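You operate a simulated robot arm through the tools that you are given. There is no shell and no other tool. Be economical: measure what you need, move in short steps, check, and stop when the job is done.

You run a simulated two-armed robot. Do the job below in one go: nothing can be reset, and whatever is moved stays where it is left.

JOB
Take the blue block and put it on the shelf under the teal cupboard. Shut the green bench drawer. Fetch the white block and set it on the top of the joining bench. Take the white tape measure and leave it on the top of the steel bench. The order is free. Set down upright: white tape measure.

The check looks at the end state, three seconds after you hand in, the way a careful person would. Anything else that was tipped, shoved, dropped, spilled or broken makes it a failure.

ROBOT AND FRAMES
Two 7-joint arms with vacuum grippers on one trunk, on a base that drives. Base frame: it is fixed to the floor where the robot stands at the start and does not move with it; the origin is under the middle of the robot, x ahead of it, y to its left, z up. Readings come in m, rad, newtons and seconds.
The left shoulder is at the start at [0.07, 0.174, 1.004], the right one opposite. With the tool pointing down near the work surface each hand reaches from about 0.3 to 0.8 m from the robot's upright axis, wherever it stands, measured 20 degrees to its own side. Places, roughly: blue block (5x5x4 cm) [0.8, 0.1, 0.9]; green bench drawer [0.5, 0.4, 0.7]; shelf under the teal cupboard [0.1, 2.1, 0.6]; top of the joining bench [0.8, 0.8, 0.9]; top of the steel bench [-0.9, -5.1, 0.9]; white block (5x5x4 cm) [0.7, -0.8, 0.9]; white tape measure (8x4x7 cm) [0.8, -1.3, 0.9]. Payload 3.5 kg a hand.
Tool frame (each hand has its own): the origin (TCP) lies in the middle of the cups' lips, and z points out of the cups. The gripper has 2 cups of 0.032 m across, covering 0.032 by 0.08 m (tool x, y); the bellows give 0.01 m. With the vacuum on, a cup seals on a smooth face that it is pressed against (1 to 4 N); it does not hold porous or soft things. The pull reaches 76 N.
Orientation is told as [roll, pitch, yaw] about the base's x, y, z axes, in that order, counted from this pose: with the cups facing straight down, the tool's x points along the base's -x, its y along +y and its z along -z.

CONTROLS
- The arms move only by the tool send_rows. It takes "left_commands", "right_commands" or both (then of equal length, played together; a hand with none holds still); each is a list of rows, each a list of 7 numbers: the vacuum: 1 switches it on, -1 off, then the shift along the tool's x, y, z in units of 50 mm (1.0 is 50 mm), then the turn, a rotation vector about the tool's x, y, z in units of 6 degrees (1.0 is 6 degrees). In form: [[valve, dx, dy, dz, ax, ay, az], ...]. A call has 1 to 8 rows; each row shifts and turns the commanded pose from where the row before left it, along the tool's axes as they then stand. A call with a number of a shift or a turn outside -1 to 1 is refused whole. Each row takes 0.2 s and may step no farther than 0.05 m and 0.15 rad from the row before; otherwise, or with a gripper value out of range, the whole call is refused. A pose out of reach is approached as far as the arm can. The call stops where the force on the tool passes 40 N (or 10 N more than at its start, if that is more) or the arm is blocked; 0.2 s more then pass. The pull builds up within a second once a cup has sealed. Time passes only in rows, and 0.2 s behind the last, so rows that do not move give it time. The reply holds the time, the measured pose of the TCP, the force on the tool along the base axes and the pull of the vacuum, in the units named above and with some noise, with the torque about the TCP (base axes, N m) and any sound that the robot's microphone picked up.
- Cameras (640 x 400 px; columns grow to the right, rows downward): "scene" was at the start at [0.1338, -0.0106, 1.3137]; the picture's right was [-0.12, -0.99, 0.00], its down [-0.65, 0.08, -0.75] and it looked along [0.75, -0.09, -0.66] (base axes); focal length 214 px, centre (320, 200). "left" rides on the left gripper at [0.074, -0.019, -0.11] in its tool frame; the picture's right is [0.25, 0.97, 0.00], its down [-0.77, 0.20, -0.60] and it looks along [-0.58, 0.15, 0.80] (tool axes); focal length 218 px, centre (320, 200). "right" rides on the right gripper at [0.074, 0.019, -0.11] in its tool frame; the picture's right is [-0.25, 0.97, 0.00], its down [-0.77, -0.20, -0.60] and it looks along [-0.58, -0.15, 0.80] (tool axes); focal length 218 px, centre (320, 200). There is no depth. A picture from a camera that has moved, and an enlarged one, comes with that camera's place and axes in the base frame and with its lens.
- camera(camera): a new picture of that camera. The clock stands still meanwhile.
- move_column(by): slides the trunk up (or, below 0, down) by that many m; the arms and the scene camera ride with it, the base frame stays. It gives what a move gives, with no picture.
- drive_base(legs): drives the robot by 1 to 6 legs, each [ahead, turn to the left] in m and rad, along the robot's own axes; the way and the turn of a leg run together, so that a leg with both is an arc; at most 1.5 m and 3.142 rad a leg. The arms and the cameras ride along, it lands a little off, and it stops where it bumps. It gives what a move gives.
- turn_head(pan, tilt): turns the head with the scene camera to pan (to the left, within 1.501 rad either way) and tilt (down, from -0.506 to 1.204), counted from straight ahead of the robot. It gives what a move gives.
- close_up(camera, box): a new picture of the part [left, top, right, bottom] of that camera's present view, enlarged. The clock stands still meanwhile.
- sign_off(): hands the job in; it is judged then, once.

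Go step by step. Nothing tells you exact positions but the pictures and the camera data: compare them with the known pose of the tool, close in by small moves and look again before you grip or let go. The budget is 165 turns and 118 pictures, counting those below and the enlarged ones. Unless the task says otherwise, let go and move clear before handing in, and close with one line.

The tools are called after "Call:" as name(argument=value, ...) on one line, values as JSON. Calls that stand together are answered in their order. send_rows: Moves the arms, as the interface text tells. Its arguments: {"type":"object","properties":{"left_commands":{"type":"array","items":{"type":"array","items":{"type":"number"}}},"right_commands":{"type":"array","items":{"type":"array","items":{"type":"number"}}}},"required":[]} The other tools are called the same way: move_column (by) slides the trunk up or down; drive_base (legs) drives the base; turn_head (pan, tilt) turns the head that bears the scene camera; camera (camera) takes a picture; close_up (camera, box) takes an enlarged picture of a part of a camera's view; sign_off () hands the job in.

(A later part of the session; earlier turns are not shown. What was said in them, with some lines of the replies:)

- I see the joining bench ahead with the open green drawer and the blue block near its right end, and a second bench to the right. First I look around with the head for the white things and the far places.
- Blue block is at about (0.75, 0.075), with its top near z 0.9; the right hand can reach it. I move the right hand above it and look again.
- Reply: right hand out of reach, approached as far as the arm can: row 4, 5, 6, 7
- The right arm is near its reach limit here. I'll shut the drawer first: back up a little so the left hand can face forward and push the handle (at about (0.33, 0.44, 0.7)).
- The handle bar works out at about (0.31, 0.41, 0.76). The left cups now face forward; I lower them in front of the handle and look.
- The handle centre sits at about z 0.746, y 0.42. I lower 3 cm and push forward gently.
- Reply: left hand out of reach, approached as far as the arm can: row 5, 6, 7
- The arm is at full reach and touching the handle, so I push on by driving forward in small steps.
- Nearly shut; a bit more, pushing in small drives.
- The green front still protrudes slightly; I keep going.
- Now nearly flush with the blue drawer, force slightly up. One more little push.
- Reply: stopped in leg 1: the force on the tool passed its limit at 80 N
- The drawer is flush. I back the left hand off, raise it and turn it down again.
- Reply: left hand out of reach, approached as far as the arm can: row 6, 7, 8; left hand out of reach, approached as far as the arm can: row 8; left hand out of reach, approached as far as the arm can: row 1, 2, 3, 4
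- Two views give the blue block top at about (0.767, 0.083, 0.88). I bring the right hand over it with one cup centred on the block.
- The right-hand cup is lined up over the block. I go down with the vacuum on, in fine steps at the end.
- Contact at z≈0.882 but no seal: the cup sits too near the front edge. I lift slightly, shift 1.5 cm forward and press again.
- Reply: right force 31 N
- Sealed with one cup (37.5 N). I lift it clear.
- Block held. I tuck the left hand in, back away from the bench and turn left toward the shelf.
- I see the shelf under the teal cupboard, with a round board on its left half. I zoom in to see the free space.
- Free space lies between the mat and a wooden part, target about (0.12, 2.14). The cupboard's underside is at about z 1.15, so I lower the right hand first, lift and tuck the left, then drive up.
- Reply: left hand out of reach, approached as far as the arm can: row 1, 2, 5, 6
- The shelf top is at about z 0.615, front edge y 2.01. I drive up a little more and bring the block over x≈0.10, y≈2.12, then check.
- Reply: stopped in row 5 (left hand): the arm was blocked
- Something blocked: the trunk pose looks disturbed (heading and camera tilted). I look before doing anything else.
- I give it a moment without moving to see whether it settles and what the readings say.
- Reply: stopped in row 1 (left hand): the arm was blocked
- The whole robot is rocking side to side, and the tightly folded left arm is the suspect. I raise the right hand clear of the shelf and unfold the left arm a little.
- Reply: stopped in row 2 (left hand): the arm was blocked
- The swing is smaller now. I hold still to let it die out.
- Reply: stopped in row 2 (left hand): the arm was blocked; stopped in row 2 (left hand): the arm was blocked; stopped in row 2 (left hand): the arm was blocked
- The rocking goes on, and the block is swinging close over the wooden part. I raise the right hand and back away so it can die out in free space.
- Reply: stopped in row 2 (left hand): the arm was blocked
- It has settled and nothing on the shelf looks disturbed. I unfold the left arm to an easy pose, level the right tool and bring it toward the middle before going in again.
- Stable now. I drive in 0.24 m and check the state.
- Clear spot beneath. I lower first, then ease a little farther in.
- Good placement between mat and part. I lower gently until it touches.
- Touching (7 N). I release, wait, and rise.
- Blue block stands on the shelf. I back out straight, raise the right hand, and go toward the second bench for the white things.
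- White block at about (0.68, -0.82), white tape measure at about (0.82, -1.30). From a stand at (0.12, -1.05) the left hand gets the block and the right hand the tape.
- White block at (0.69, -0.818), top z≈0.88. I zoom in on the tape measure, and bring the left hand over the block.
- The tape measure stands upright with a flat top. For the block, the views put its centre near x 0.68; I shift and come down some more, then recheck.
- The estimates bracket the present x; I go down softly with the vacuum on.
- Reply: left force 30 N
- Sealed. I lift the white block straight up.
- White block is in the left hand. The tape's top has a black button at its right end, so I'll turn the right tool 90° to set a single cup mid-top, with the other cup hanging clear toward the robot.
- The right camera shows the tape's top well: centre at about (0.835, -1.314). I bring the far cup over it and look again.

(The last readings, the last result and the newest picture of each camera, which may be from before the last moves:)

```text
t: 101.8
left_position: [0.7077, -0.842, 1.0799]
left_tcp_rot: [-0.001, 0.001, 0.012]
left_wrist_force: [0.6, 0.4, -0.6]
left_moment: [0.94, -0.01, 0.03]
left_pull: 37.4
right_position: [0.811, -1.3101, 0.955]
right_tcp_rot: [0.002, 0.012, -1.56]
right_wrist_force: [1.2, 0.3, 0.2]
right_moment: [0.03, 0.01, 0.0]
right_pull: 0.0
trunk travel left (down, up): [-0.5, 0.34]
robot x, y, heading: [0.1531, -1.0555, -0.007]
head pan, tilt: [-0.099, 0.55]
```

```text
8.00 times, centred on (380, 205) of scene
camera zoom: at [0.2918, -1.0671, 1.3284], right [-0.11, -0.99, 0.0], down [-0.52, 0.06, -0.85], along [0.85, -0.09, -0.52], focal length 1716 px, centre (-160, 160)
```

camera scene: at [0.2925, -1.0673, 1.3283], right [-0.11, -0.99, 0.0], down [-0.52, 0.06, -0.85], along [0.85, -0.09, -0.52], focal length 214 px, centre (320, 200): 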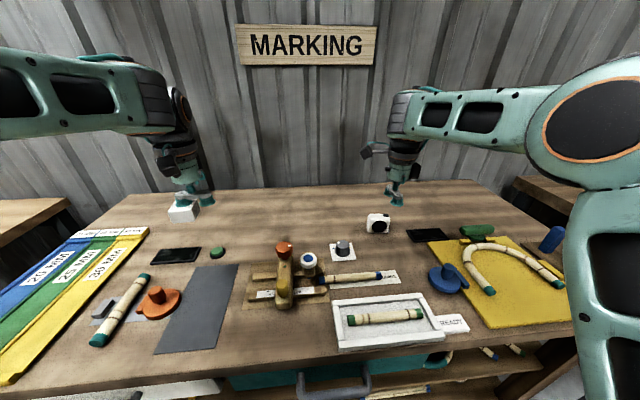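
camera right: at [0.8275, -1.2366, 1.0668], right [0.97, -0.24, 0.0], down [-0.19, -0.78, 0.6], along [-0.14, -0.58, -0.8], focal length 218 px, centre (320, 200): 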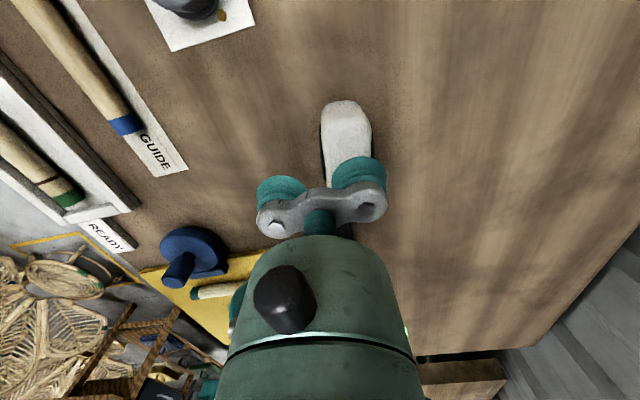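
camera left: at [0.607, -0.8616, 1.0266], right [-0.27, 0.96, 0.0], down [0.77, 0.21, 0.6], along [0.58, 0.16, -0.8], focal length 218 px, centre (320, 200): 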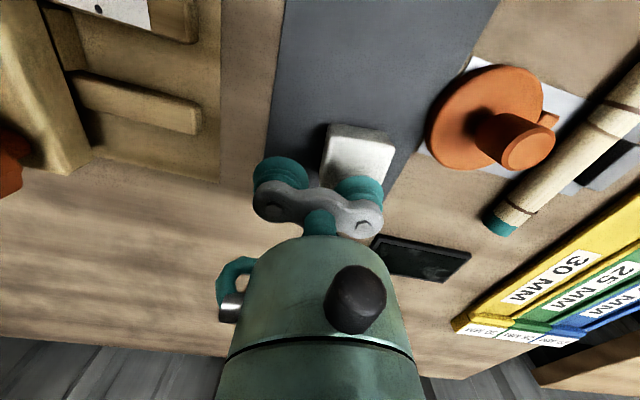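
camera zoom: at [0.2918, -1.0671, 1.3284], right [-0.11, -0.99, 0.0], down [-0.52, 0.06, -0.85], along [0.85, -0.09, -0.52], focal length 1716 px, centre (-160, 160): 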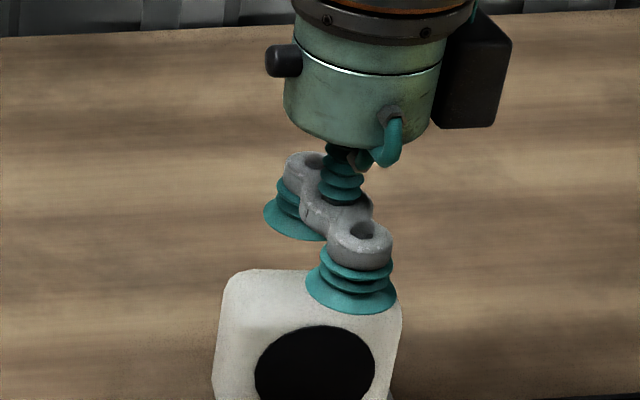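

The cup lines up between the tape's front/back edges and clear of the button. I go down gently with the vacuum on.

Call:
send_rows(right_commands=[[1, 0, 0, 0.5, 0, 0, 0], [1, 0, 0, 0.2, 0, 0, 0], [1, 0, 0, 0.1, 0, 0, 0], [1, 0, 0, 0.1, 0, 0, 0], [1, 0, 0, 0, 0, 0, 0], [1, 0, 0, 0, 0, 0, 0]])

Call:
close_up(camera="scene", box=[340, 190, 420, 240])

```text
t: 103.2
left_position: [0.7045, -0.8412, 1.0812]
left_tcp_rot: [-0.002, -0.004, 0.013]
left_wrist_force: [-0.3, 0.1, -0.7]
left_moment: [0.91, 0.01, 0.02]
left_pull: 37.9
right_position: [0.8094, -1.3073, 0.9156]
right_tcp_rot: [0.006, 0.009, -1.56]
right_wrist_force: [2.0, -2.9, 35.3]
right_moment: [-0.19, -1.14, -0.06]
right_pull: 37.3
trunk travel left (down, up): [-0.5, 0.34]
robot x, y, heading: [0.1505, -1.0574, -0.011]
head pan, tilt: [-0.099, 0.55]
```

```text
8.00 times, centred on (380, 215) of scene
camera zoom: at [0.2877, -1.0658, 1.329], right [-0.11, -0.99, 0.0], down [-0.52, 0.05, -0.85], along [0.85, -0.09, -0.52], focal length 1716 px, centre (-160, 80)
```

zoom: 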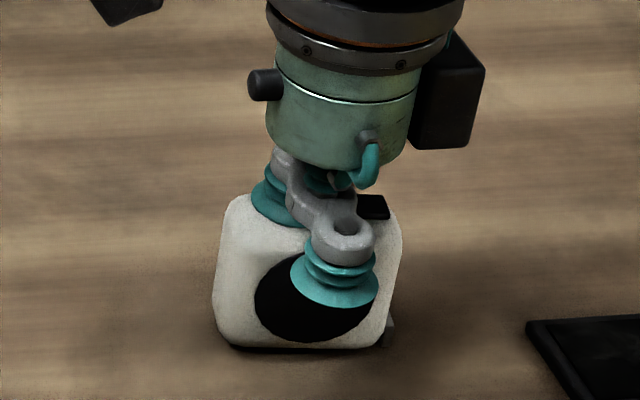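

Sealed. I lift the tape measure straight up and check that it hangs level.

Call:
send_rows(right_commands=[[1, 0, 0, -0.2, 0, 0, 0], [1, 0, 0, -0.4, 0, 0, 0], [1, 0, 0, -0.7, 0, 0, 0], [1, 0, 0, -0.7, 0, 0, 0], [1, 0, 0, -0.7, 0, 0, 0], [1, 0, 0, -0.7, 0, 0, 0], [1, 0, 0, 0, 0, 0, 0]])

Call:
camera(camera="scene")

Call:
camera(camera="left")

```text
t: 104.8
left_position: [0.7085, -0.8437, 1.0792]
left_tcp_rot: [0.0, 0.0, 0.013]
left_wrist_force: [-0.2, -0.2, -1.2]
left_moment: [0.91, 0.0, 0.02]
left_pull: 38.2
right_position: [0.8112, -1.3101, 1.0798]
right_tcp_rot: [0.0, 0.012, -1.556]
right_wrist_force: [-0.3, -0.2, -3.1]
right_moment: [-0.01, -0.86, -0.02]
right_pull: 37.5
trunk travel left (down, up): [-0.5, 0.34]
robot x, y, heading: [0.1513, -1.056, -0.002]
head pan, tilt: [-0.099, 0.55]
```

```text
57 pictures are left
camera scene: at [0.2929, -1.0675, 1.3282], right [-0.11, -0.99, 0.0], down [-0.52, 0.06, -0.85], along [0.85, -0.09, -0.52], focal length 214 px, centre (320, 200)
```

scene: 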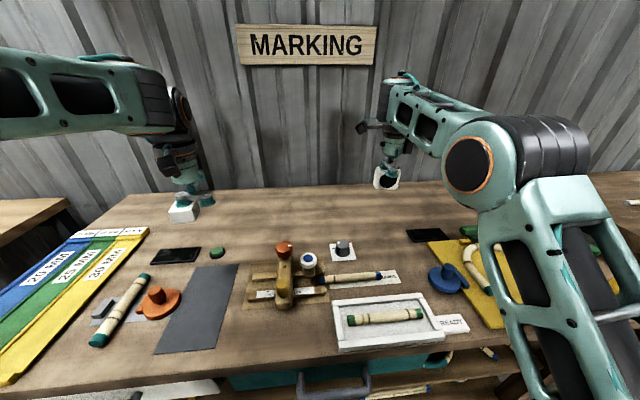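

```text
56 pictures are left
camera left: at [0.6356, -0.8628, 1.1891], right [-0.27, 0.96, 0.0], down [0.77, 0.21, 0.6], along [0.58, 0.16, -0.8], focal length 218 px, centre (320, 200)
```

left: 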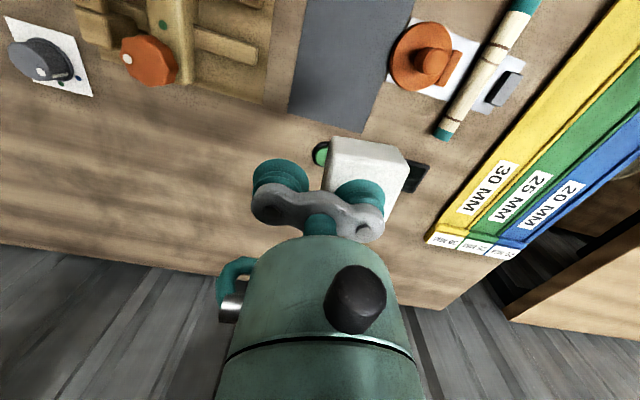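

Both are held. I back off, shift left to the joining bench, and look for a free spot.

Call:
drive_base(legs=[[-0.5, 0], [0, 1.571], [0.9, 0], [0, -1.571], [0.4, 0]])

Call:
turn_head(pan=0.1, tilt=0.7)

Call:
camera(camera="scene")

Call:
camera(camera="left")

```text
t: 121.9
left_position: [0.6203, 0.0536, 1.0787]
left_tcp_rot: [-0.001, -0.001, 0.012]
left_wrist_force: [-1.0, 0.5, 0.1]
left_moment: [0.91, 0.0, -0.04]
left_pull: 37.7
right_position: [0.7219, -0.4121, 1.0803]
right_tcp_rot: [0.001, 0.013, -1.556]
right_wrist_force: [1.0, -0.5, -2.1]
right_moment: [0.0, -0.87, 0.06]
right_pull: 37.8
trunk travel left (down, up): [-0.5, 0.34]
robot x, y, heading: [0.0638, -0.1618, -0.009]
head pan, tilt: [-0.099, 0.55]
```

```text
t: 122.6
left_position: [0.6188, 0.0533, 1.0788]
left_tcp_rot: [0.001, 0.0, 0.011]
left_wrist_force: [-0.3, 1.5, -0.6]
left_moment: [0.93, 0.03, -0.01]
left_pull: 37.3
right_position: [0.7228, -0.4131, 1.0798]
right_tcp_rot: [0.0, 0.012, -1.559]
right_wrist_force: [0.0, -0.7, -2.7]
right_moment: [0.03, -0.89, -0.01]
right_pull: 37.3
trunk travel left (down, up): [-0.5, 0.34]
robot x, y, heading: [0.0623, -0.1608, -0.004]
head pan, tilt: [0.099, 0.7]
```

```text
55 pictures are left
camera scene: at [0.1995, -0.1535, 1.3152], right [0.09, -1.0, 0.0], down [-0.64, -0.06, -0.77], along [0.76, 0.07, -0.64], focal length 214 px, centre (320, 200)
```

scene: 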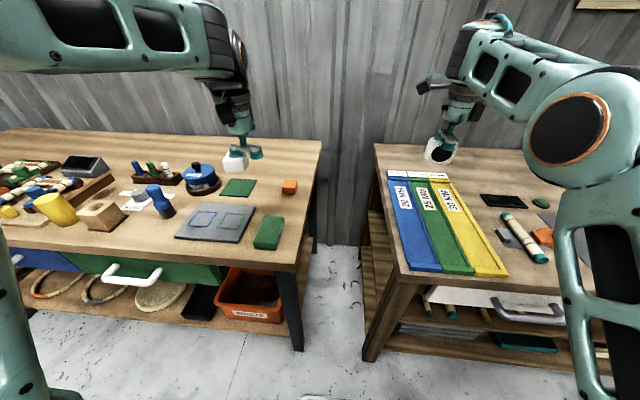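

```text
54 pictures are left
camera left: at [0.547, 0.0337, 1.1893], right [-0.27, 0.96, 0.0], down [0.77, 0.21, 0.6], along [0.58, 0.16, -0.8], focal length 218 px, centre (320, 200)
```

left: 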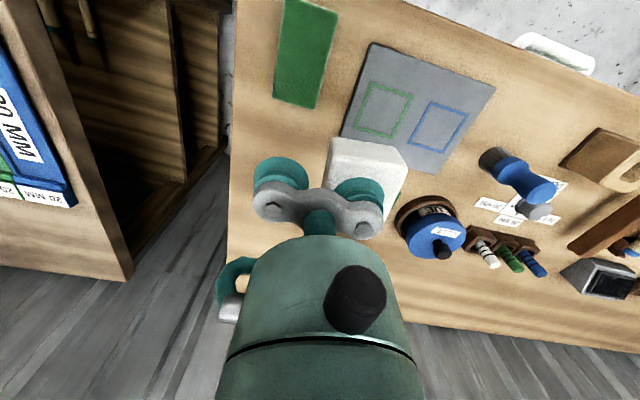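

There is a free spot at about (0.71, 0.03), between the green bar and the orange block. I carry the white block over it and check.

Call:
send_rows(left_commands=[[1, -0.5, -0.235, 0, 0, 0, 0], [1, -0.5, -0.235, 0, 0, 0, 0], [1, -0.5, -0.235, 0, 0, 0, 0], [1, -0.5, -0.235, 0, 0, 0, 0], [1, 0, 0, 0.7, 0, 0, 0], [1, 0, 0, 0.7, 0, 0, 0], [1, 0, 0, 0.7, 0, 0, 0], [1, 0, 0, 0.7, 0, 0, 0]])

Call:
camera(camera="left")

Call:
close_up(camera="scene", box=[200, 140, 360, 240])

```text
t: 124.4
left_position: [0.7208, 0.0091, 0.9392]
left_tcp_rot: [0.001, -0.001, 0.013]
left_wrist_force: [0.2, -1.0, -0.2]
left_moment: [0.93, -0.05, -0.01]
left_pull: 37.8
right_position: [0.7226, -0.4138, 1.0804]
right_tcp_rot: [0.0, 0.012, -1.558]
right_wrist_force: [0.1, 0.3, -2.4]
right_moment: [0.0, -0.89, -0.01]
right_pull: 37.5
trunk travel left (down, up): [-0.5, 0.34]
robot x, y, heading: [0.0671, -0.1594, -0.01]
head pan, tilt: [0.099, 0.7]
```

```text
53 pictures are left
camera left: at [0.6475, -0.0116, 1.0497], right [-0.26, 0.96, 0.0], down [0.77, 0.21, 0.6], along [0.58, 0.16, -0.8], focal length 218 px, centre (320, 200)
```

left: 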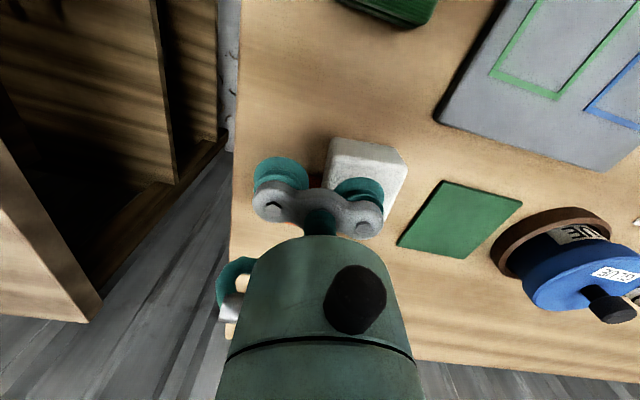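

```text
4.00 times, centred on (280, 190) of scene
camera zoom: at [0.2002, -0.1532, 1.3151], right [0.09, -1.0, 0.0], down [-0.64, -0.06, -0.76], along [0.76, 0.07, -0.64], focal length 858 px, centre (480, 240)
```

zoom: 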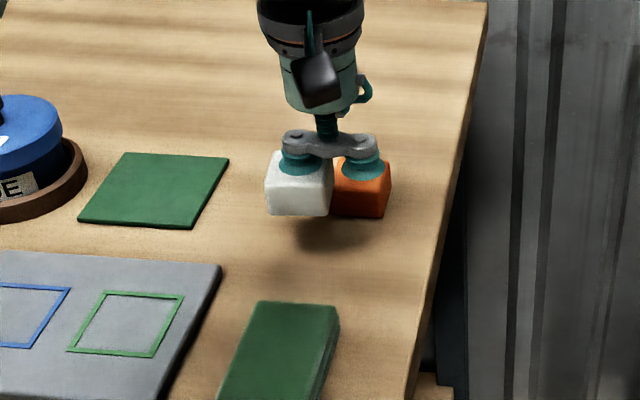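

Clear on all sides. I lower it onto the bench.

Call:
send_rows(left_commands=[[1, 0, 0, 0.6, 0, 0, 0], [1, 0, 0, 0.25, 0, 0, 0], [1, 0, 0, 0.12, 0, 0, 0], [1, 0, 0, 0.1, 0, 0, 0], [1, 0, 0, 0, 0, 0, 0]])

Call:
close_up(camera="scene", box=[200, 140, 360, 240])

```text
t: 125.6
left_position: [0.7201, 0.009, 0.8905]
left_tcp_rot: [0.0, -0.006, 0.013]
left_wrist_force: [8.1, 2.7, 26.5]
left_moment: [1.18, 0.15, -0.08]
left_pull: 38.1
right_position: [0.7213, -0.4139, 1.0812]
right_tcp_rot: [0.003, 0.013, -1.559]
right_wrist_force: [0.6, -0.4, -3.0]
right_moment: [0.03, -0.89, 0.0]
right_pull: 37.8
trunk travel left (down, up): [-0.5, 0.34]
robot x, y, heading: [0.0666, -0.1615, -0.004]
head pan, tilt: [0.099, 0.7]
```

```text
4.00 times, centred on (280, 190) of scene
camera zoom: at [0.197, -0.1539, 1.3158], right [0.09, -1.0, 0.0], down [-0.64, -0.06, -0.77], along [0.76, 0.07, -0.64], focal length 858 px, centre (480, 240)
```

zoom: 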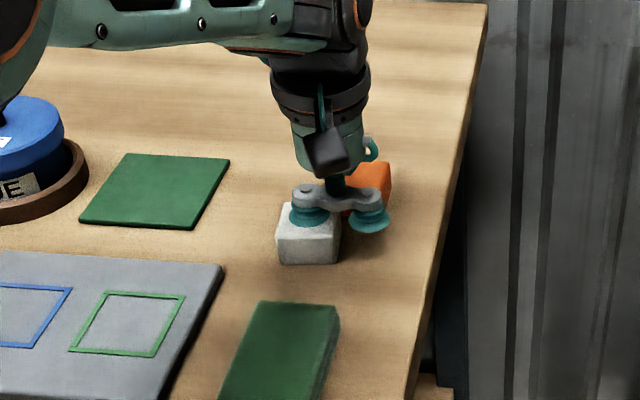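

It's down (26 N contact). I release and rise.

Call:
send_rows(left_commands=[[-1, 0, 0, -0.1, 0, 0, 0], [-1, 0, 0, 0, 0, 0, 0], [-1, 0, 0, 0, 0, 0, 0], [-1, 0, 0, 0, 0, 0, 0], [-1, 0, 0, -0.2, 0, 0, 0], [-1, 0, 0, -0.6, 0, 0, 0], [-1, 0, 0, -0.9, 0, 0, 0], [-1, 0, 0, -0.9, 0, 0, 0]])

Call:
send_rows(left_commands=[[-1, 0.8, 0.3, -0.4, 0, 0, 0], [-1, 0.8, 0.3, -0.4, 0, 0, 0], [-1, 0.8, 0.3, 0, 0, 0, 0], [-1, 0.8, 0.3, 0, 0, 0, 0]])

Call:
close_up(camera="scene", box=[200, 140, 360, 240])

```text
t: 127.4
left_position: [0.7192, 0.0061, 1.0214]
left_tcp_rot: [0.0, 0.0, 0.013]
left_wrist_force: [0.2, 0.6, 0.7]
left_moment: [0.03, 0.02, 0.01]
left_pull: 0.0
right_position: [0.7226, -0.414, 1.0799]
right_tcp_rot: [-0.002, 0.011, -1.56]
right_wrist_force: [-1.2, 0.2, -2.1]
right_moment: [0.03, -0.92, 0.02]
right_pull: 37.9
trunk travel left (down, up): [-0.5, 0.34]
robot x, y, heading: [0.0636, -0.1599, -0.006]
head pan, tilt: [0.099, 0.7]
```

```text
t: 128.4
left_position: [0.5584, 0.0658, 1.0608]
left_tcp_rot: [0.0, 0.0, 0.012]
left_wrist_force: [0.4, 0.2, -0.1]
left_moment: [0.03, -0.02, -0.03]
left_pull: 0.1
right_position: [0.7212, -0.4123, 1.0814]
right_tcp_rot: [0.002, 0.011, -1.56]
right_wrist_force: [-0.2, -0.5, -2.1]
right_moment: [0.04, -0.92, -0.02]
right_pull: 38.4
trunk travel left (down, up): [-0.5, 0.34]
robot x, y, heading: [0.0658, -0.1612, -0.007]
head pan, tilt: [0.099, 0.7]
```

```text
4.00 times, centred on (280, 190) of scene
camera zoom: at [0.1971, -0.1528, 1.3154], right [0.09, -1.0, 0.0], down [-0.64, -0.06, -0.77], along [0.76, 0.07, -0.64], focal length 858 px, centre (480, 240)
```

zoom: 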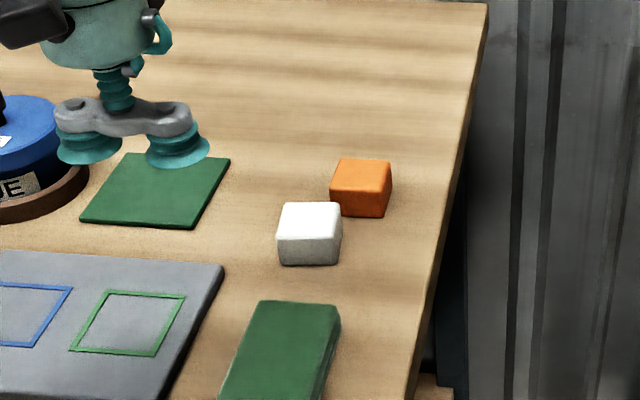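

White block is set on the joining bench. Now I carry the tape toward the steel bench: back out, turn right, and drive along the aisle, checking on the way.

Call:
drive_base(legs=[[-0.35, 0], [0, -1.565], [1.2, 0]])

Call:
turn_head(pan=0.0, tilt=0.35)

Call:
camera(camera="scene")

```text
t: 140.2
left_position: [-0.0718, -1.8608, 1.0596]
left_tcp_rot: [0.0, -0.001, -1.563]
left_wrist_force: [0.0, -0.4, -0.5]
left_moment: [0.01, 0.0, 0.03]
left_pull: 0.0
right_position: [-0.5515, -2.0207, 1.08]
right_tcp_rot: [0.0, 0.01, -3.134]
right_wrist_force: [-0.1, 0.8, -2.5]
right_moment: [-0.87, -0.02, 0.0]
right_pull: 37.5
trunk travel left (down, up): [-0.5, 0.34]
robot x, y, heading: [-0.2996, -1.3628, -1.583]
head pan, tilt: [0.099, 0.7]
```

```text
t: 141.0
left_position: [-0.0738, -1.8605, 1.0591]
left_tcp_rot: [0.001, 0.0, -1.563]
left_wrist_force: [0.7, 0.6, -0.5]
left_moment: [0.03, -0.05, -0.01]
left_pull: 0.1
right_position: [-0.5532, -2.0205, 1.0789]
right_tcp_rot: [0.0, 0.014, -3.135]
right_wrist_force: [0.2, -0.6, -2.9]
right_moment: [-0.89, -0.06, 0.0]
right_pull: 38.3
trunk travel left (down, up): [-0.5, 0.34]
robot x, y, heading: [-0.298, -1.3623, -1.582]
head pan, tilt: [0.0, 0.351]
```

```text
49 pictures are left
camera scene: at [-0.2972, -1.5084, 1.3465], right [-1.0, 0.01, 0.0], down [0.0, 0.34, -0.94], along [-0.01, -0.94, -0.34], focal length 214 px, centre (320, 200)
```

scene: 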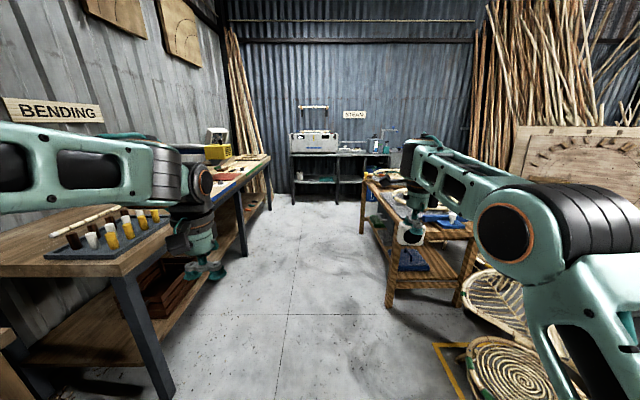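

The steel bench is straight ahead at the far wall, with a table on the right and benches on the left. I keep to the middle of the aisle.

Call:
drive_base(legs=[[0, 0.08], [1.4, 0], [0, -0.07]])

Call:
camera(camera="scene")

```text
t: 148.9
left_position: [0.0235, -3.2583, 1.0596]
left_tcp_rot: [0.0, -0.001, -1.557]
left_wrist_force: [0.2, -0.1, 0.0]
left_moment: [0.02, -0.05, -0.01]
left_pull: 0.0
right_position: [-0.4564, -3.4221, 1.0816]
right_tcp_rot: [-0.002, 0.013, -3.129]
right_wrist_force: [0.2, 0.3, -2.4]
right_moment: [-0.85, -0.01, -0.02]
right_pull: 38.3
trunk travel left (down, up): [-0.5, 0.34]
robot x, y, heading: [-0.2035, -2.765, -1.574]
head pan, tilt: [0.0, 0.351]
```

```text
48 pictures are left
camera scene: at [-0.2044, -2.9072, 1.3466], right [-1.0, 0.0, 0.0], down [0.0, 0.34, -0.94], along [0.0, -0.94, -0.34], focal length 214 px, centre (320, 200)
```

scene: 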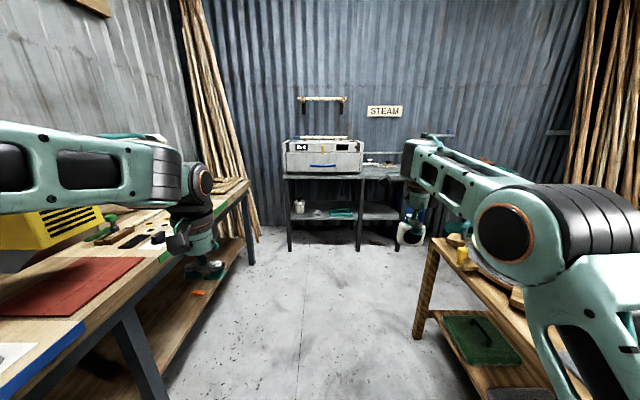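

Aisle is clear. I drive on to just past the table and look at the steel bench top.

Call:
drive_base(legs=[[1.0, 0]])

Call:
turn_head(pan=-0.45, tilt=0.5)

Call:
camera(camera="scene")

Call:
turn_head(pan=0.0, tilt=0.5)

Call:
camera(camera="scene")

```text
t: 154.2
left_position: [0.0214, -4.2682, 1.0594]
left_tcp_rot: [0.0, 0.001, -1.553]
left_wrist_force: [-0.1, -0.8, 0.0]
left_moment: [0.0, 0.01, -0.04]
left_pull: 0.1
right_position: [-0.4563, -4.4323, 1.0806]
right_tcp_rot: [-0.001, 0.013, -3.124]
right_wrist_force: [0.2, -0.5, -2.2]
right_moment: [-0.86, -0.04, -0.02]
right_pull: 37.3
trunk travel left (down, up): [-0.5, 0.34]
robot x, y, heading: [-0.2084, -3.774, -1.57]
head pan, tilt: [0.0, 0.351]
```

```text
t: 155.1
left_position: [0.0205, -4.2667, 1.0602]
left_tcp_rot: [-0.001, 0.0, -1.553]
left_wrist_force: [0.0, -1.1, -0.6]
left_moment: [0.02, 0.01, 0.0]
left_pull: 0.0
right_position: [-0.4574, -4.4319, 1.0799]
right_tcp_rot: [0.0, 0.012, -3.124]
right_wrist_force: [0.0, 0.2, -2.7]
right_moment: [-0.88, -0.05, 0.0]
right_pull: 37.6
trunk travel left (down, up): [-0.5, 0.34]
robot x, y, heading: [-0.2088, -3.7712, -1.57]
head pan, tilt: [-0.45, 0.499]
```

```text
47 pictures are left
camera scene: at [-0.2469, -3.9055, 1.3329], right [-0.9, 0.44, 0.0], down [0.21, 0.43, -0.88], along [-0.38, -0.79, -0.48], focal length 214 px, centre (320, 200)
```

scene: 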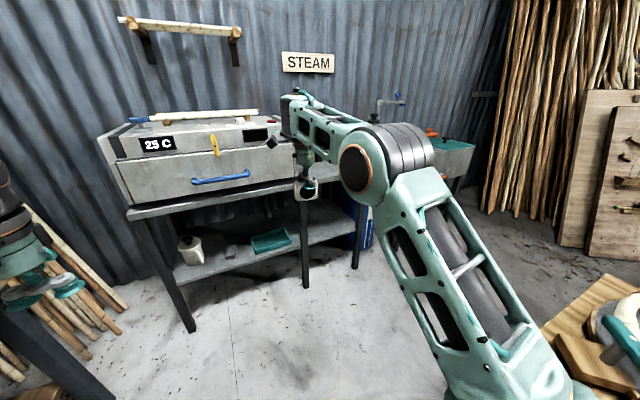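

```text
t: 156.0
left_position: [0.0209, -4.267, 1.0596]
left_tcp_rot: [0.0, -0.001, -1.554]
left_wrist_force: [0.0, -1.2, -0.7]
left_moment: [-0.03, 0.01, 0.0]
left_pull: 0.1
right_position: [-0.4583, -4.4319, 1.0794]
right_tcp_rot: [0.0, 0.011, -3.123]
right_wrist_force: [1.1, 0.7, -1.3]
right_moment: [-0.87, -0.04, -0.01]
right_pull: 37.9
trunk travel left (down, up): [-0.5, 0.34]
robot x, y, heading: [-0.2091, -3.7738, -1.568]
head pan, tilt: [0.0, 0.499]
```

```text
46 pictures are left
camera scene: at [-0.2075, -3.9146, 1.3329], right [-1.0, 0.0, 0.0], down [0.0, 0.48, -0.88], along [0.0, -0.88, -0.48], focal length 214 px, centre (320, 200)
```

scene: 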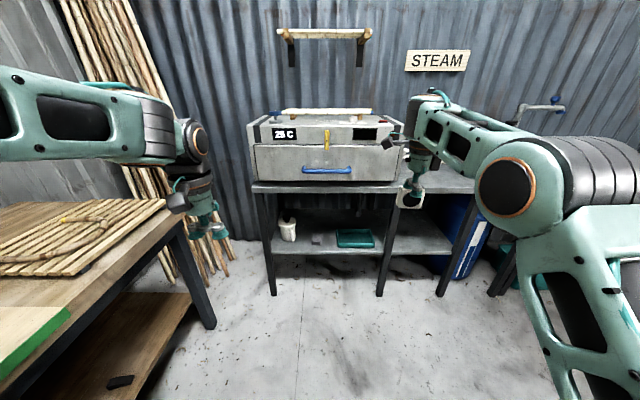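

The steel bench top is at about z 0.85, front edge y≈-4.93, with a steamer on its left part; the right part (x -0.7 to -1.05) seems to be the place. I approach diagonally and look down with the right camera.

Call:
drive_base(legs=[[0, -0.42], [0.4, 0]])

Call:
camera(camera="right")

Call:
camera(camera="scene")

```text
t: 159.7
left_position: [-0.3682, -4.6817, 1.059]
left_tcp_rot: [-0.001, 0.001, -1.977]
left_wrist_force: [0.6, -0.3, -1.2]
left_moment: [-0.01, 0.0, 0.02]
left_pull: 0.1
right_position: [-0.8712, -4.638, 1.0793]
right_tcp_rot: [0.0, 0.013, 2.735]
right_wrist_force: [0.2, -0.3, -2.8]
right_moment: [-0.79, 0.33, -0.01]
right_pull: 37.9
trunk travel left (down, up): [-0.5, 0.34]
robot x, y, heading: [-0.3715, -4.1338, -1.995]
head pan, tilt: [0.0, 0.499]
```

```text
45 pictures are left
camera right: at [-0.8143, -4.6825, 1.1914], right [-0.61, -0.79, 0.0], down [-0.64, 0.49, 0.6], along [-0.47, 0.37, -0.8], focal length 218 px, centre (320, 200)
```

right: 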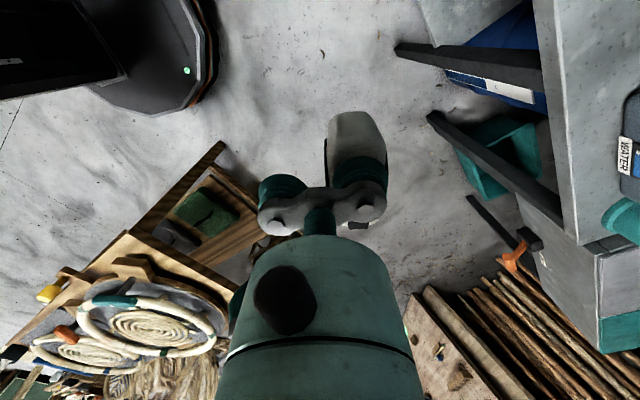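

```text
44 pictures are left
camera scene: at [-0.4304, -4.2674, 1.3328], right [-0.91, 0.41, 0.0], down [0.2, 0.44, -0.88], along [-0.36, -0.8, -0.48], focal length 214 px, centre (320, 200)
```

scene: 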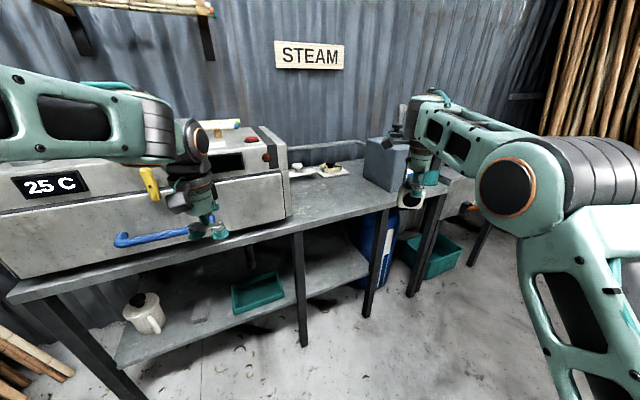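

The free spot is about (-0.84, -5.05), in front of a small tray and between steamer and water can. The left hand is close to the steamer, so I draw it back before moving on.

Call:
send_rows(left_commands=[[-1, 0.8, 0, 0, 0, 0, 0], [-1, 0.8, 0, 0, 0, 0, 0], [-1, 0.8, 0, 0, 0, 0, 0], [-1, 0.8, 0, 0, 0, 0, 0], [-1, 0.5, 0, 0, 0, 0, 0]])

Call:
drive_base(legs=[[0.2, 0]])

Call:
camera(camera="scene")

```text
t: 160.9
left_position: [-0.2926, -4.5111, 1.0596]
left_tcp_rot: [-0.001, -0.002, -1.975]
left_wrist_force: [-0.4, -0.1, 0.5]
left_moment: [-0.03, -0.02, 0.0]
left_pull: 0.1
right_position: [-0.8708, -4.6361, 1.0805]
right_tcp_rot: [0.0, 0.011, 2.736]
right_wrist_force: [0.1, -0.3, -2.5]
right_moment: [-0.8, 0.29, -0.03]
right_pull: 36.8
trunk travel left (down, up): [-0.5, 0.34]
robot x, y, heading: [-0.3757, -4.1369, -1.994]
head pan, tilt: [0.0, 0.499]
```

```text
t: 162.5
left_position: [-0.3741, -4.6921, 1.0597]
left_tcp_rot: [0.0, -0.001, -1.976]
left_wrist_force: [-0.1, 0.0, 0.2]
left_moment: [0.03, 0.0, 0.02]
left_pull: 0.1
right_position: [-0.9514, -4.8192, 1.08]
right_tcp_rot: [0.0, 0.012, 2.74]
right_wrist_force: [-0.3, 0.1, -2.5]
right_moment: [-0.82, 0.31, 0.0]
right_pull: 37.6
trunk travel left (down, up): [-0.5, 0.34]
robot x, y, heading: [-0.4569, -4.3162, -1.991]
head pan, tilt: [0.0, 0.499]
```

```text
43 pictures are left
camera scene: at [-0.5113, -4.4482, 1.3328], right [-0.91, 0.41, 0.0], down [0.2, 0.44, -0.88], along [-0.36, -0.8, -0.48], focal length 214 px, centre (320, 200)
```

scene: 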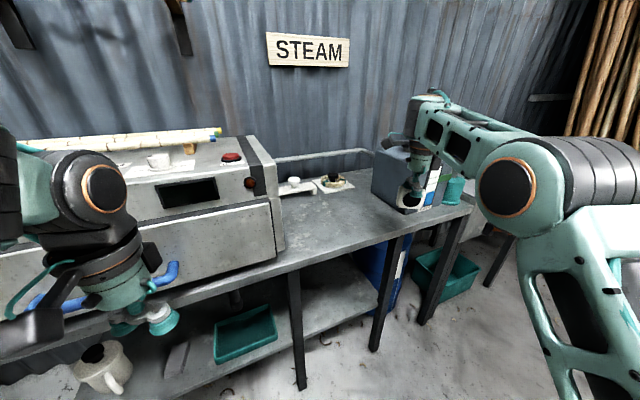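

I turn back a bit to the left and roll up 0.1 m so the tape hangs over the free spot, then look.

Call:
drive_base(legs=[[0, 0.2], [0.1, 0]])

Call:
camera(camera="scene")

Call:
camera(camera="right")

```text
t: 164.4
left_position: [-0.3222, -4.765, 1.0602]
left_tcp_rot: [-0.001, -0.001, -1.772]
left_wrist_force: [0.3, 0.4, -0.5]
left_moment: [0.0, -0.02, 0.01]
left_pull: 0.2
right_position: [-0.8621, -5.005, 1.0798]
right_tcp_rot: [0.002, 0.012, 2.941]
right_wrist_force: [-0.4, -0.3, -3.1]
right_moment: [-0.88, 0.19, -0.02]
right_pull: 37.5
trunk travel left (down, up): [-0.5, 0.34]
robot x, y, heading: [-0.4705, -4.4138, -1.789]
head pan, tilt: [0.0, 0.499]
```

```text
42 pictures are left
camera scene: at [-0.506, -4.5545, 1.3328], right [-0.98, 0.22, 0.0], down [0.1, 0.47, -0.88], along [-0.19, -0.86, -0.48], focal length 214 px, centre (320, 200)
```

scene: 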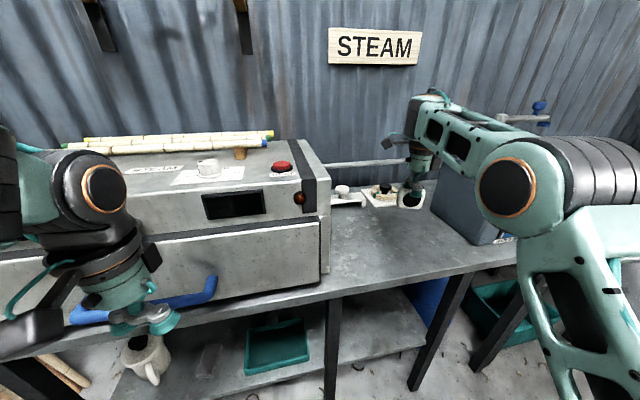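

```text
41 pictures are left
camera right: at [-0.7971, -5.0386, 1.1912], right [-0.44, -0.9, 0.0], down [-0.72, 0.35, 0.6], along [-0.53, 0.26, -0.8], focal length 218 px, centre (320, 200)
```

right: 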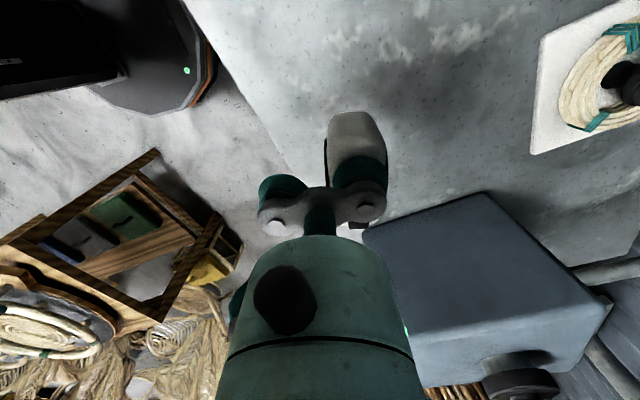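

The tape is over the bench, about 10 cm in from the edge, with clear space around. I move 3 cm farther in, lower most of the way, and check.

Call:
send_rows(right_commands=[[1, 0, 0.3, 0, 0, 0, 0], [1, 0, 0.3, 0, 0, 0, 0], [1, 0, 0, 0.65, 0, 0, 0], [1, 0, 0, 0.65, 0, 0, 0], [1, 0, 0, 0.65, 0, 0, 0], [1, 0, 0, 0.55, 0, 0, 0], [1, 0, 0, 0, 0, 0, 0]])

Call:
close_up(camera="scene", box=[330, 140, 490, 240])

Call:
camera(camera="right")

```text
t: 166.0
left_position: [-0.3213, -4.7655, 1.0608]
left_tcp_rot: [-0.001, 0.001, -1.772]
left_wrist_force: [-0.2, -0.4, -0.1]
left_moment: [0.02, -0.02, -0.03]
left_pull: 0.0
right_position: [-0.8658, -5.0349, 0.9552]
right_tcp_rot: [0.0, 0.012, 2.941]
right_wrist_force: [0.8, -0.1, -3.0]
right_moment: [-0.88, 0.21, -0.01]
right_pull: 37.1
trunk travel left (down, up): [-0.5, 0.34]
robot x, y, heading: [-0.4728, -4.4114, -1.79]
head pan, tilt: [0.0, 0.499]
```

```text
4.00 times, centred on (410, 190) of scene
camera zoom: at [-0.5056, -4.5537, 1.3329], right [-0.98, 0.22, 0.0], down [0.1, 0.47, -0.88], along [-0.19, -0.86, -0.48], focal length 858 px, centre (-40, 240)
```

zoom: 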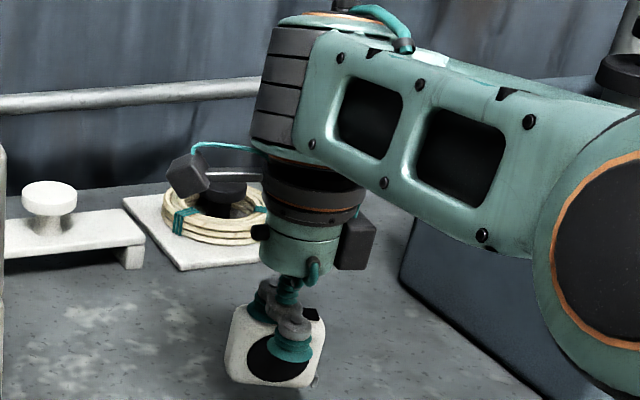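

```text
39 pictures are left
camera right: at [-0.8011, -5.068, 1.067], right [-0.44, -0.9, 0.0], down [-0.72, 0.35, 0.6], along [-0.53, 0.26, -0.8], focal length 218 px, centre (320, 200)
```

right: 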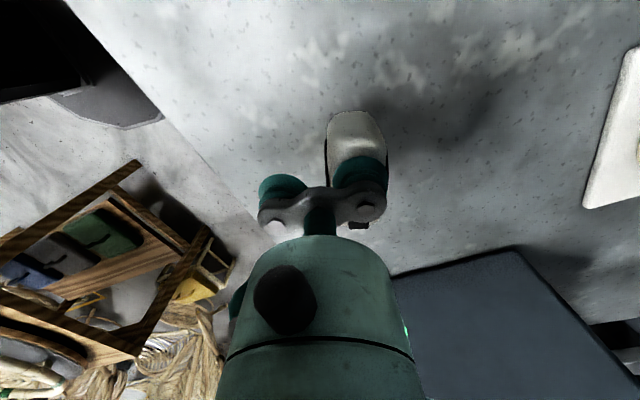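

Everything is clear beneath. I lower it gently to contact.

Call:
send_rows(right_commands=[[1, 0, 0, 0.4, 0, 0, 0], [1, 0, 0, 0.16, 0, 0, 0], [1, 0, 0, 0.08, 0, 0, 0], [1, 0, 0, 0, 0, 0, 0]])

Call:
close_up(camera="scene", box=[350, 180, 450, 243])

```text
t: 167.0
left_position: [-0.3223, -4.7639, 1.0607]
left_tcp_rot: [0.0, -0.001, -1.771]
left_wrist_force: [-0.5, 0.1, 0.2]
left_moment: [0.03, 0.03, -0.01]
left_pull: 0.0
right_position: [-0.8647, -5.0333, 0.9265]
right_tcp_rot: [0.005, 0.012, 2.941]
right_wrist_force: [0.0, -2.5, 11.8]
right_moment: [-1.1, 0.52, 0.05]
right_pull: 38.4
trunk travel left (down, up): [-0.5, 0.34]
robot x, y, heading: [-0.4757, -4.4147, -1.791]
head pan, tilt: [0.0, 0.499]
```

```text
6.35 times, centred on (400, 212) of scene
camera zoom: at [-0.5044, -4.5527, 1.3333], right [-0.98, 0.22, 0.0], down [0.1, 0.47, -0.88], along [-0.19, -0.86, -0.48], focal length 1362 px, centre (-188, 127)
```

zoom: 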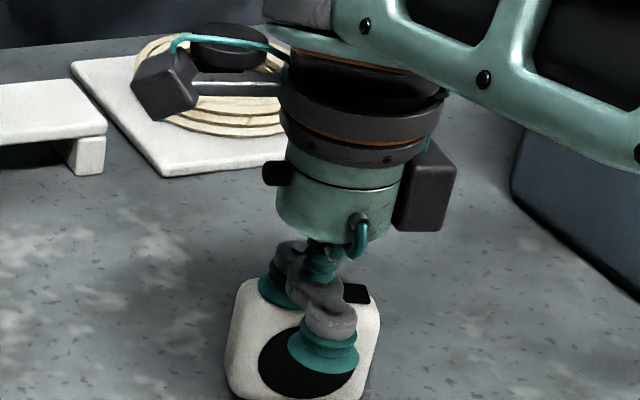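

It rests on the bench (12 N). I release, wait, and rise slowly.

Call:
send_rows(right_commands=[[-1, 0, 0, -0.04, 0, 0, 0], [-1, 0, 0, 0, 0, 0, 0], [-1, 0, 0, 0, 0, 0, 0], [-1, 0, 0, 0, 0, 0, 0], [-1, 0, 0, -0.15, 0, 0, 0], [-1, 0, 0, -0.3, 0, 0, 0], [-1, 0, 0, -0.7, 0, 0, 0], [-1, 0, 0, -0.8, 0, 0, 0]])

Call:
close_up(camera="scene", box=[330, 150, 490, 250])

Call:
camera(camera="right")

```text
t: 168.8
left_position: [-0.3217, -4.7649, 1.0617]
left_tcp_rot: [0.0, -0.001, -1.772]
left_wrist_force: [0.6, 0.6, 0.0]
left_moment: [-0.01, 0.02, 0.01]
left_pull: 0.1
right_position: [-0.866, -5.0339, 1.0235]
right_tcp_rot: [0.0, 0.012, 2.941]
right_wrist_force: [-0.8, 1.0, -0.3]
right_moment: [0.01, 0.01, -0.02]
right_pull: 0.0
trunk travel left (down, up): [-0.5, 0.34]
robot x, y, heading: [-0.4747, -4.4175, -1.786]
head pan, tilt: [0.0, 0.499]
```

```text
4.00 times, centred on (410, 200) of scene
camera zoom: at [-0.5052, -4.5533, 1.3329], right [-0.98, 0.22, 0.0], down [0.1, 0.47, -0.88], along [-0.19, -0.86, -0.48], focal length 858 px, centre (-40, 200)
```

zoom: 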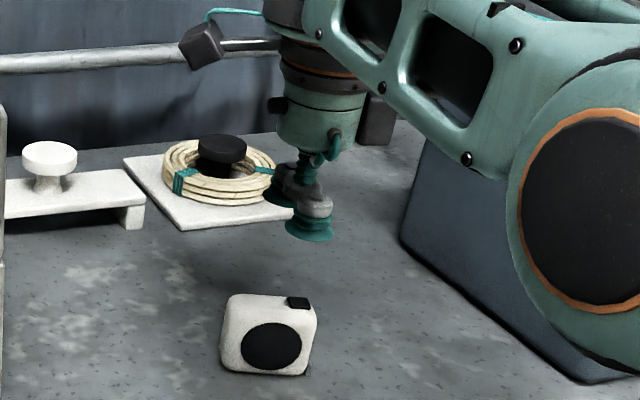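

```text
36 pictures are left
camera right: at [-0.8013, -5.0671, 1.135], right [-0.44, -0.9, 0.0], down [-0.72, 0.35, 0.6], along [-0.53, 0.26, -0.8], focal length 218 px, centre (320, 200)
```

right: 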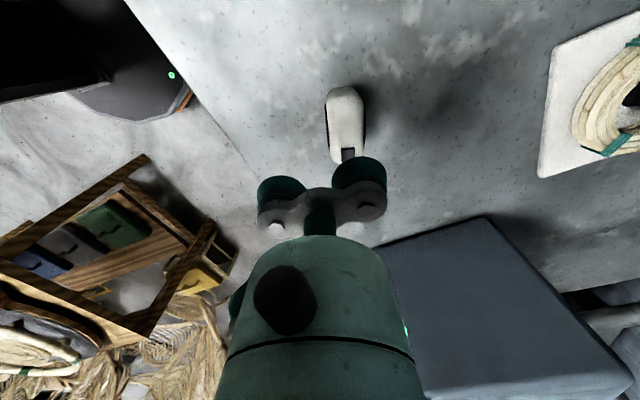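

The tape measure stands upright on the steel bench, clear of everything. I raise the hand and back away.

Call:
send_rows(right_commands=[[-1, 0, 0, -0.8, 0, 0, 0], [-1, 0, 0, -0.8, 0, 0, 0]])

Call:
drive_base(legs=[[-0.3, 0]])

Call:
camera(camera="scene")

```text
t: 169.4
left_position: [-0.322, -4.7649, 1.0607]
left_tcp_rot: [-0.001, -0.001, -1.771]
left_wrist_force: [0.0, 0.1, 0.3]
left_moment: [0.01, -0.03, -0.03]
left_pull: 0.1
right_position: [-0.8681, -5.0329, 1.1025]
right_tcp_rot: [0.0, 0.011, 2.941]
right_wrist_force: [-0.4, 0.0, 1.0]
right_moment: [0.01, 0.03, -0.02]
right_pull: 0.1
trunk travel left (down, up): [-0.5, 0.34]
robot x, y, heading: [-0.4771, -4.415, -1.792]
head pan, tilt: [0.0, 0.499]
```

```text
t: 171.5
left_position: [-0.2552, -4.4697, 1.061]
left_tcp_rot: [0.0, 0.0, -1.77]
left_wrist_force: [0.1, -0.2, -0.7]
left_moment: [-0.01, 0.01, -0.05]
left_pull: 0.0
right_position: [-0.8013, -4.7379, 1.103]
right_tcp_rot: [-0.001, 0.012, 2.943]
right_wrist_force: [-1.1, 0.5, 1.2]
right_moment: [0.0, 0.01, 0.02]
right_pull: 0.1
trunk travel left (down, up): [-0.5, 0.34]
robot x, y, heading: [-0.4071, -4.1203, -1.789]
head pan, tilt: [0.0, 0.499]
```

```text
35 pictures are left
camera scene: at [-0.4396, -4.2575, 1.3329], right [-0.98, 0.22, 0.0], down [0.1, 0.47, -0.88], along [-0.19, -0.86, -0.48], focal length 214 px, centre (320, 200)
```

scene: 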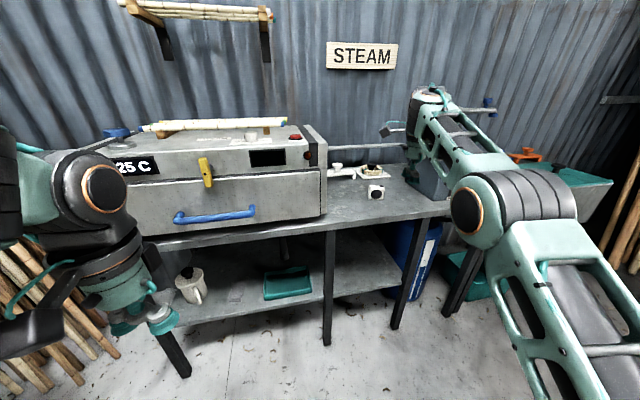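

The tape stands upright on the steel bench and both hands are empty and clear, so I hand in.

Call:
sign_off()

```text
The job is handed in.
```

All four parts are done and handed in: the blue block is on the shelf under the teal cupboard, the green drawer is shut, the white block is on the joining bench, and the tape measure is upright on the steel bench. At the shelf the robot rocked for a few seconds, probably from brushing the cupboard, but nothing looked moved afterwards.
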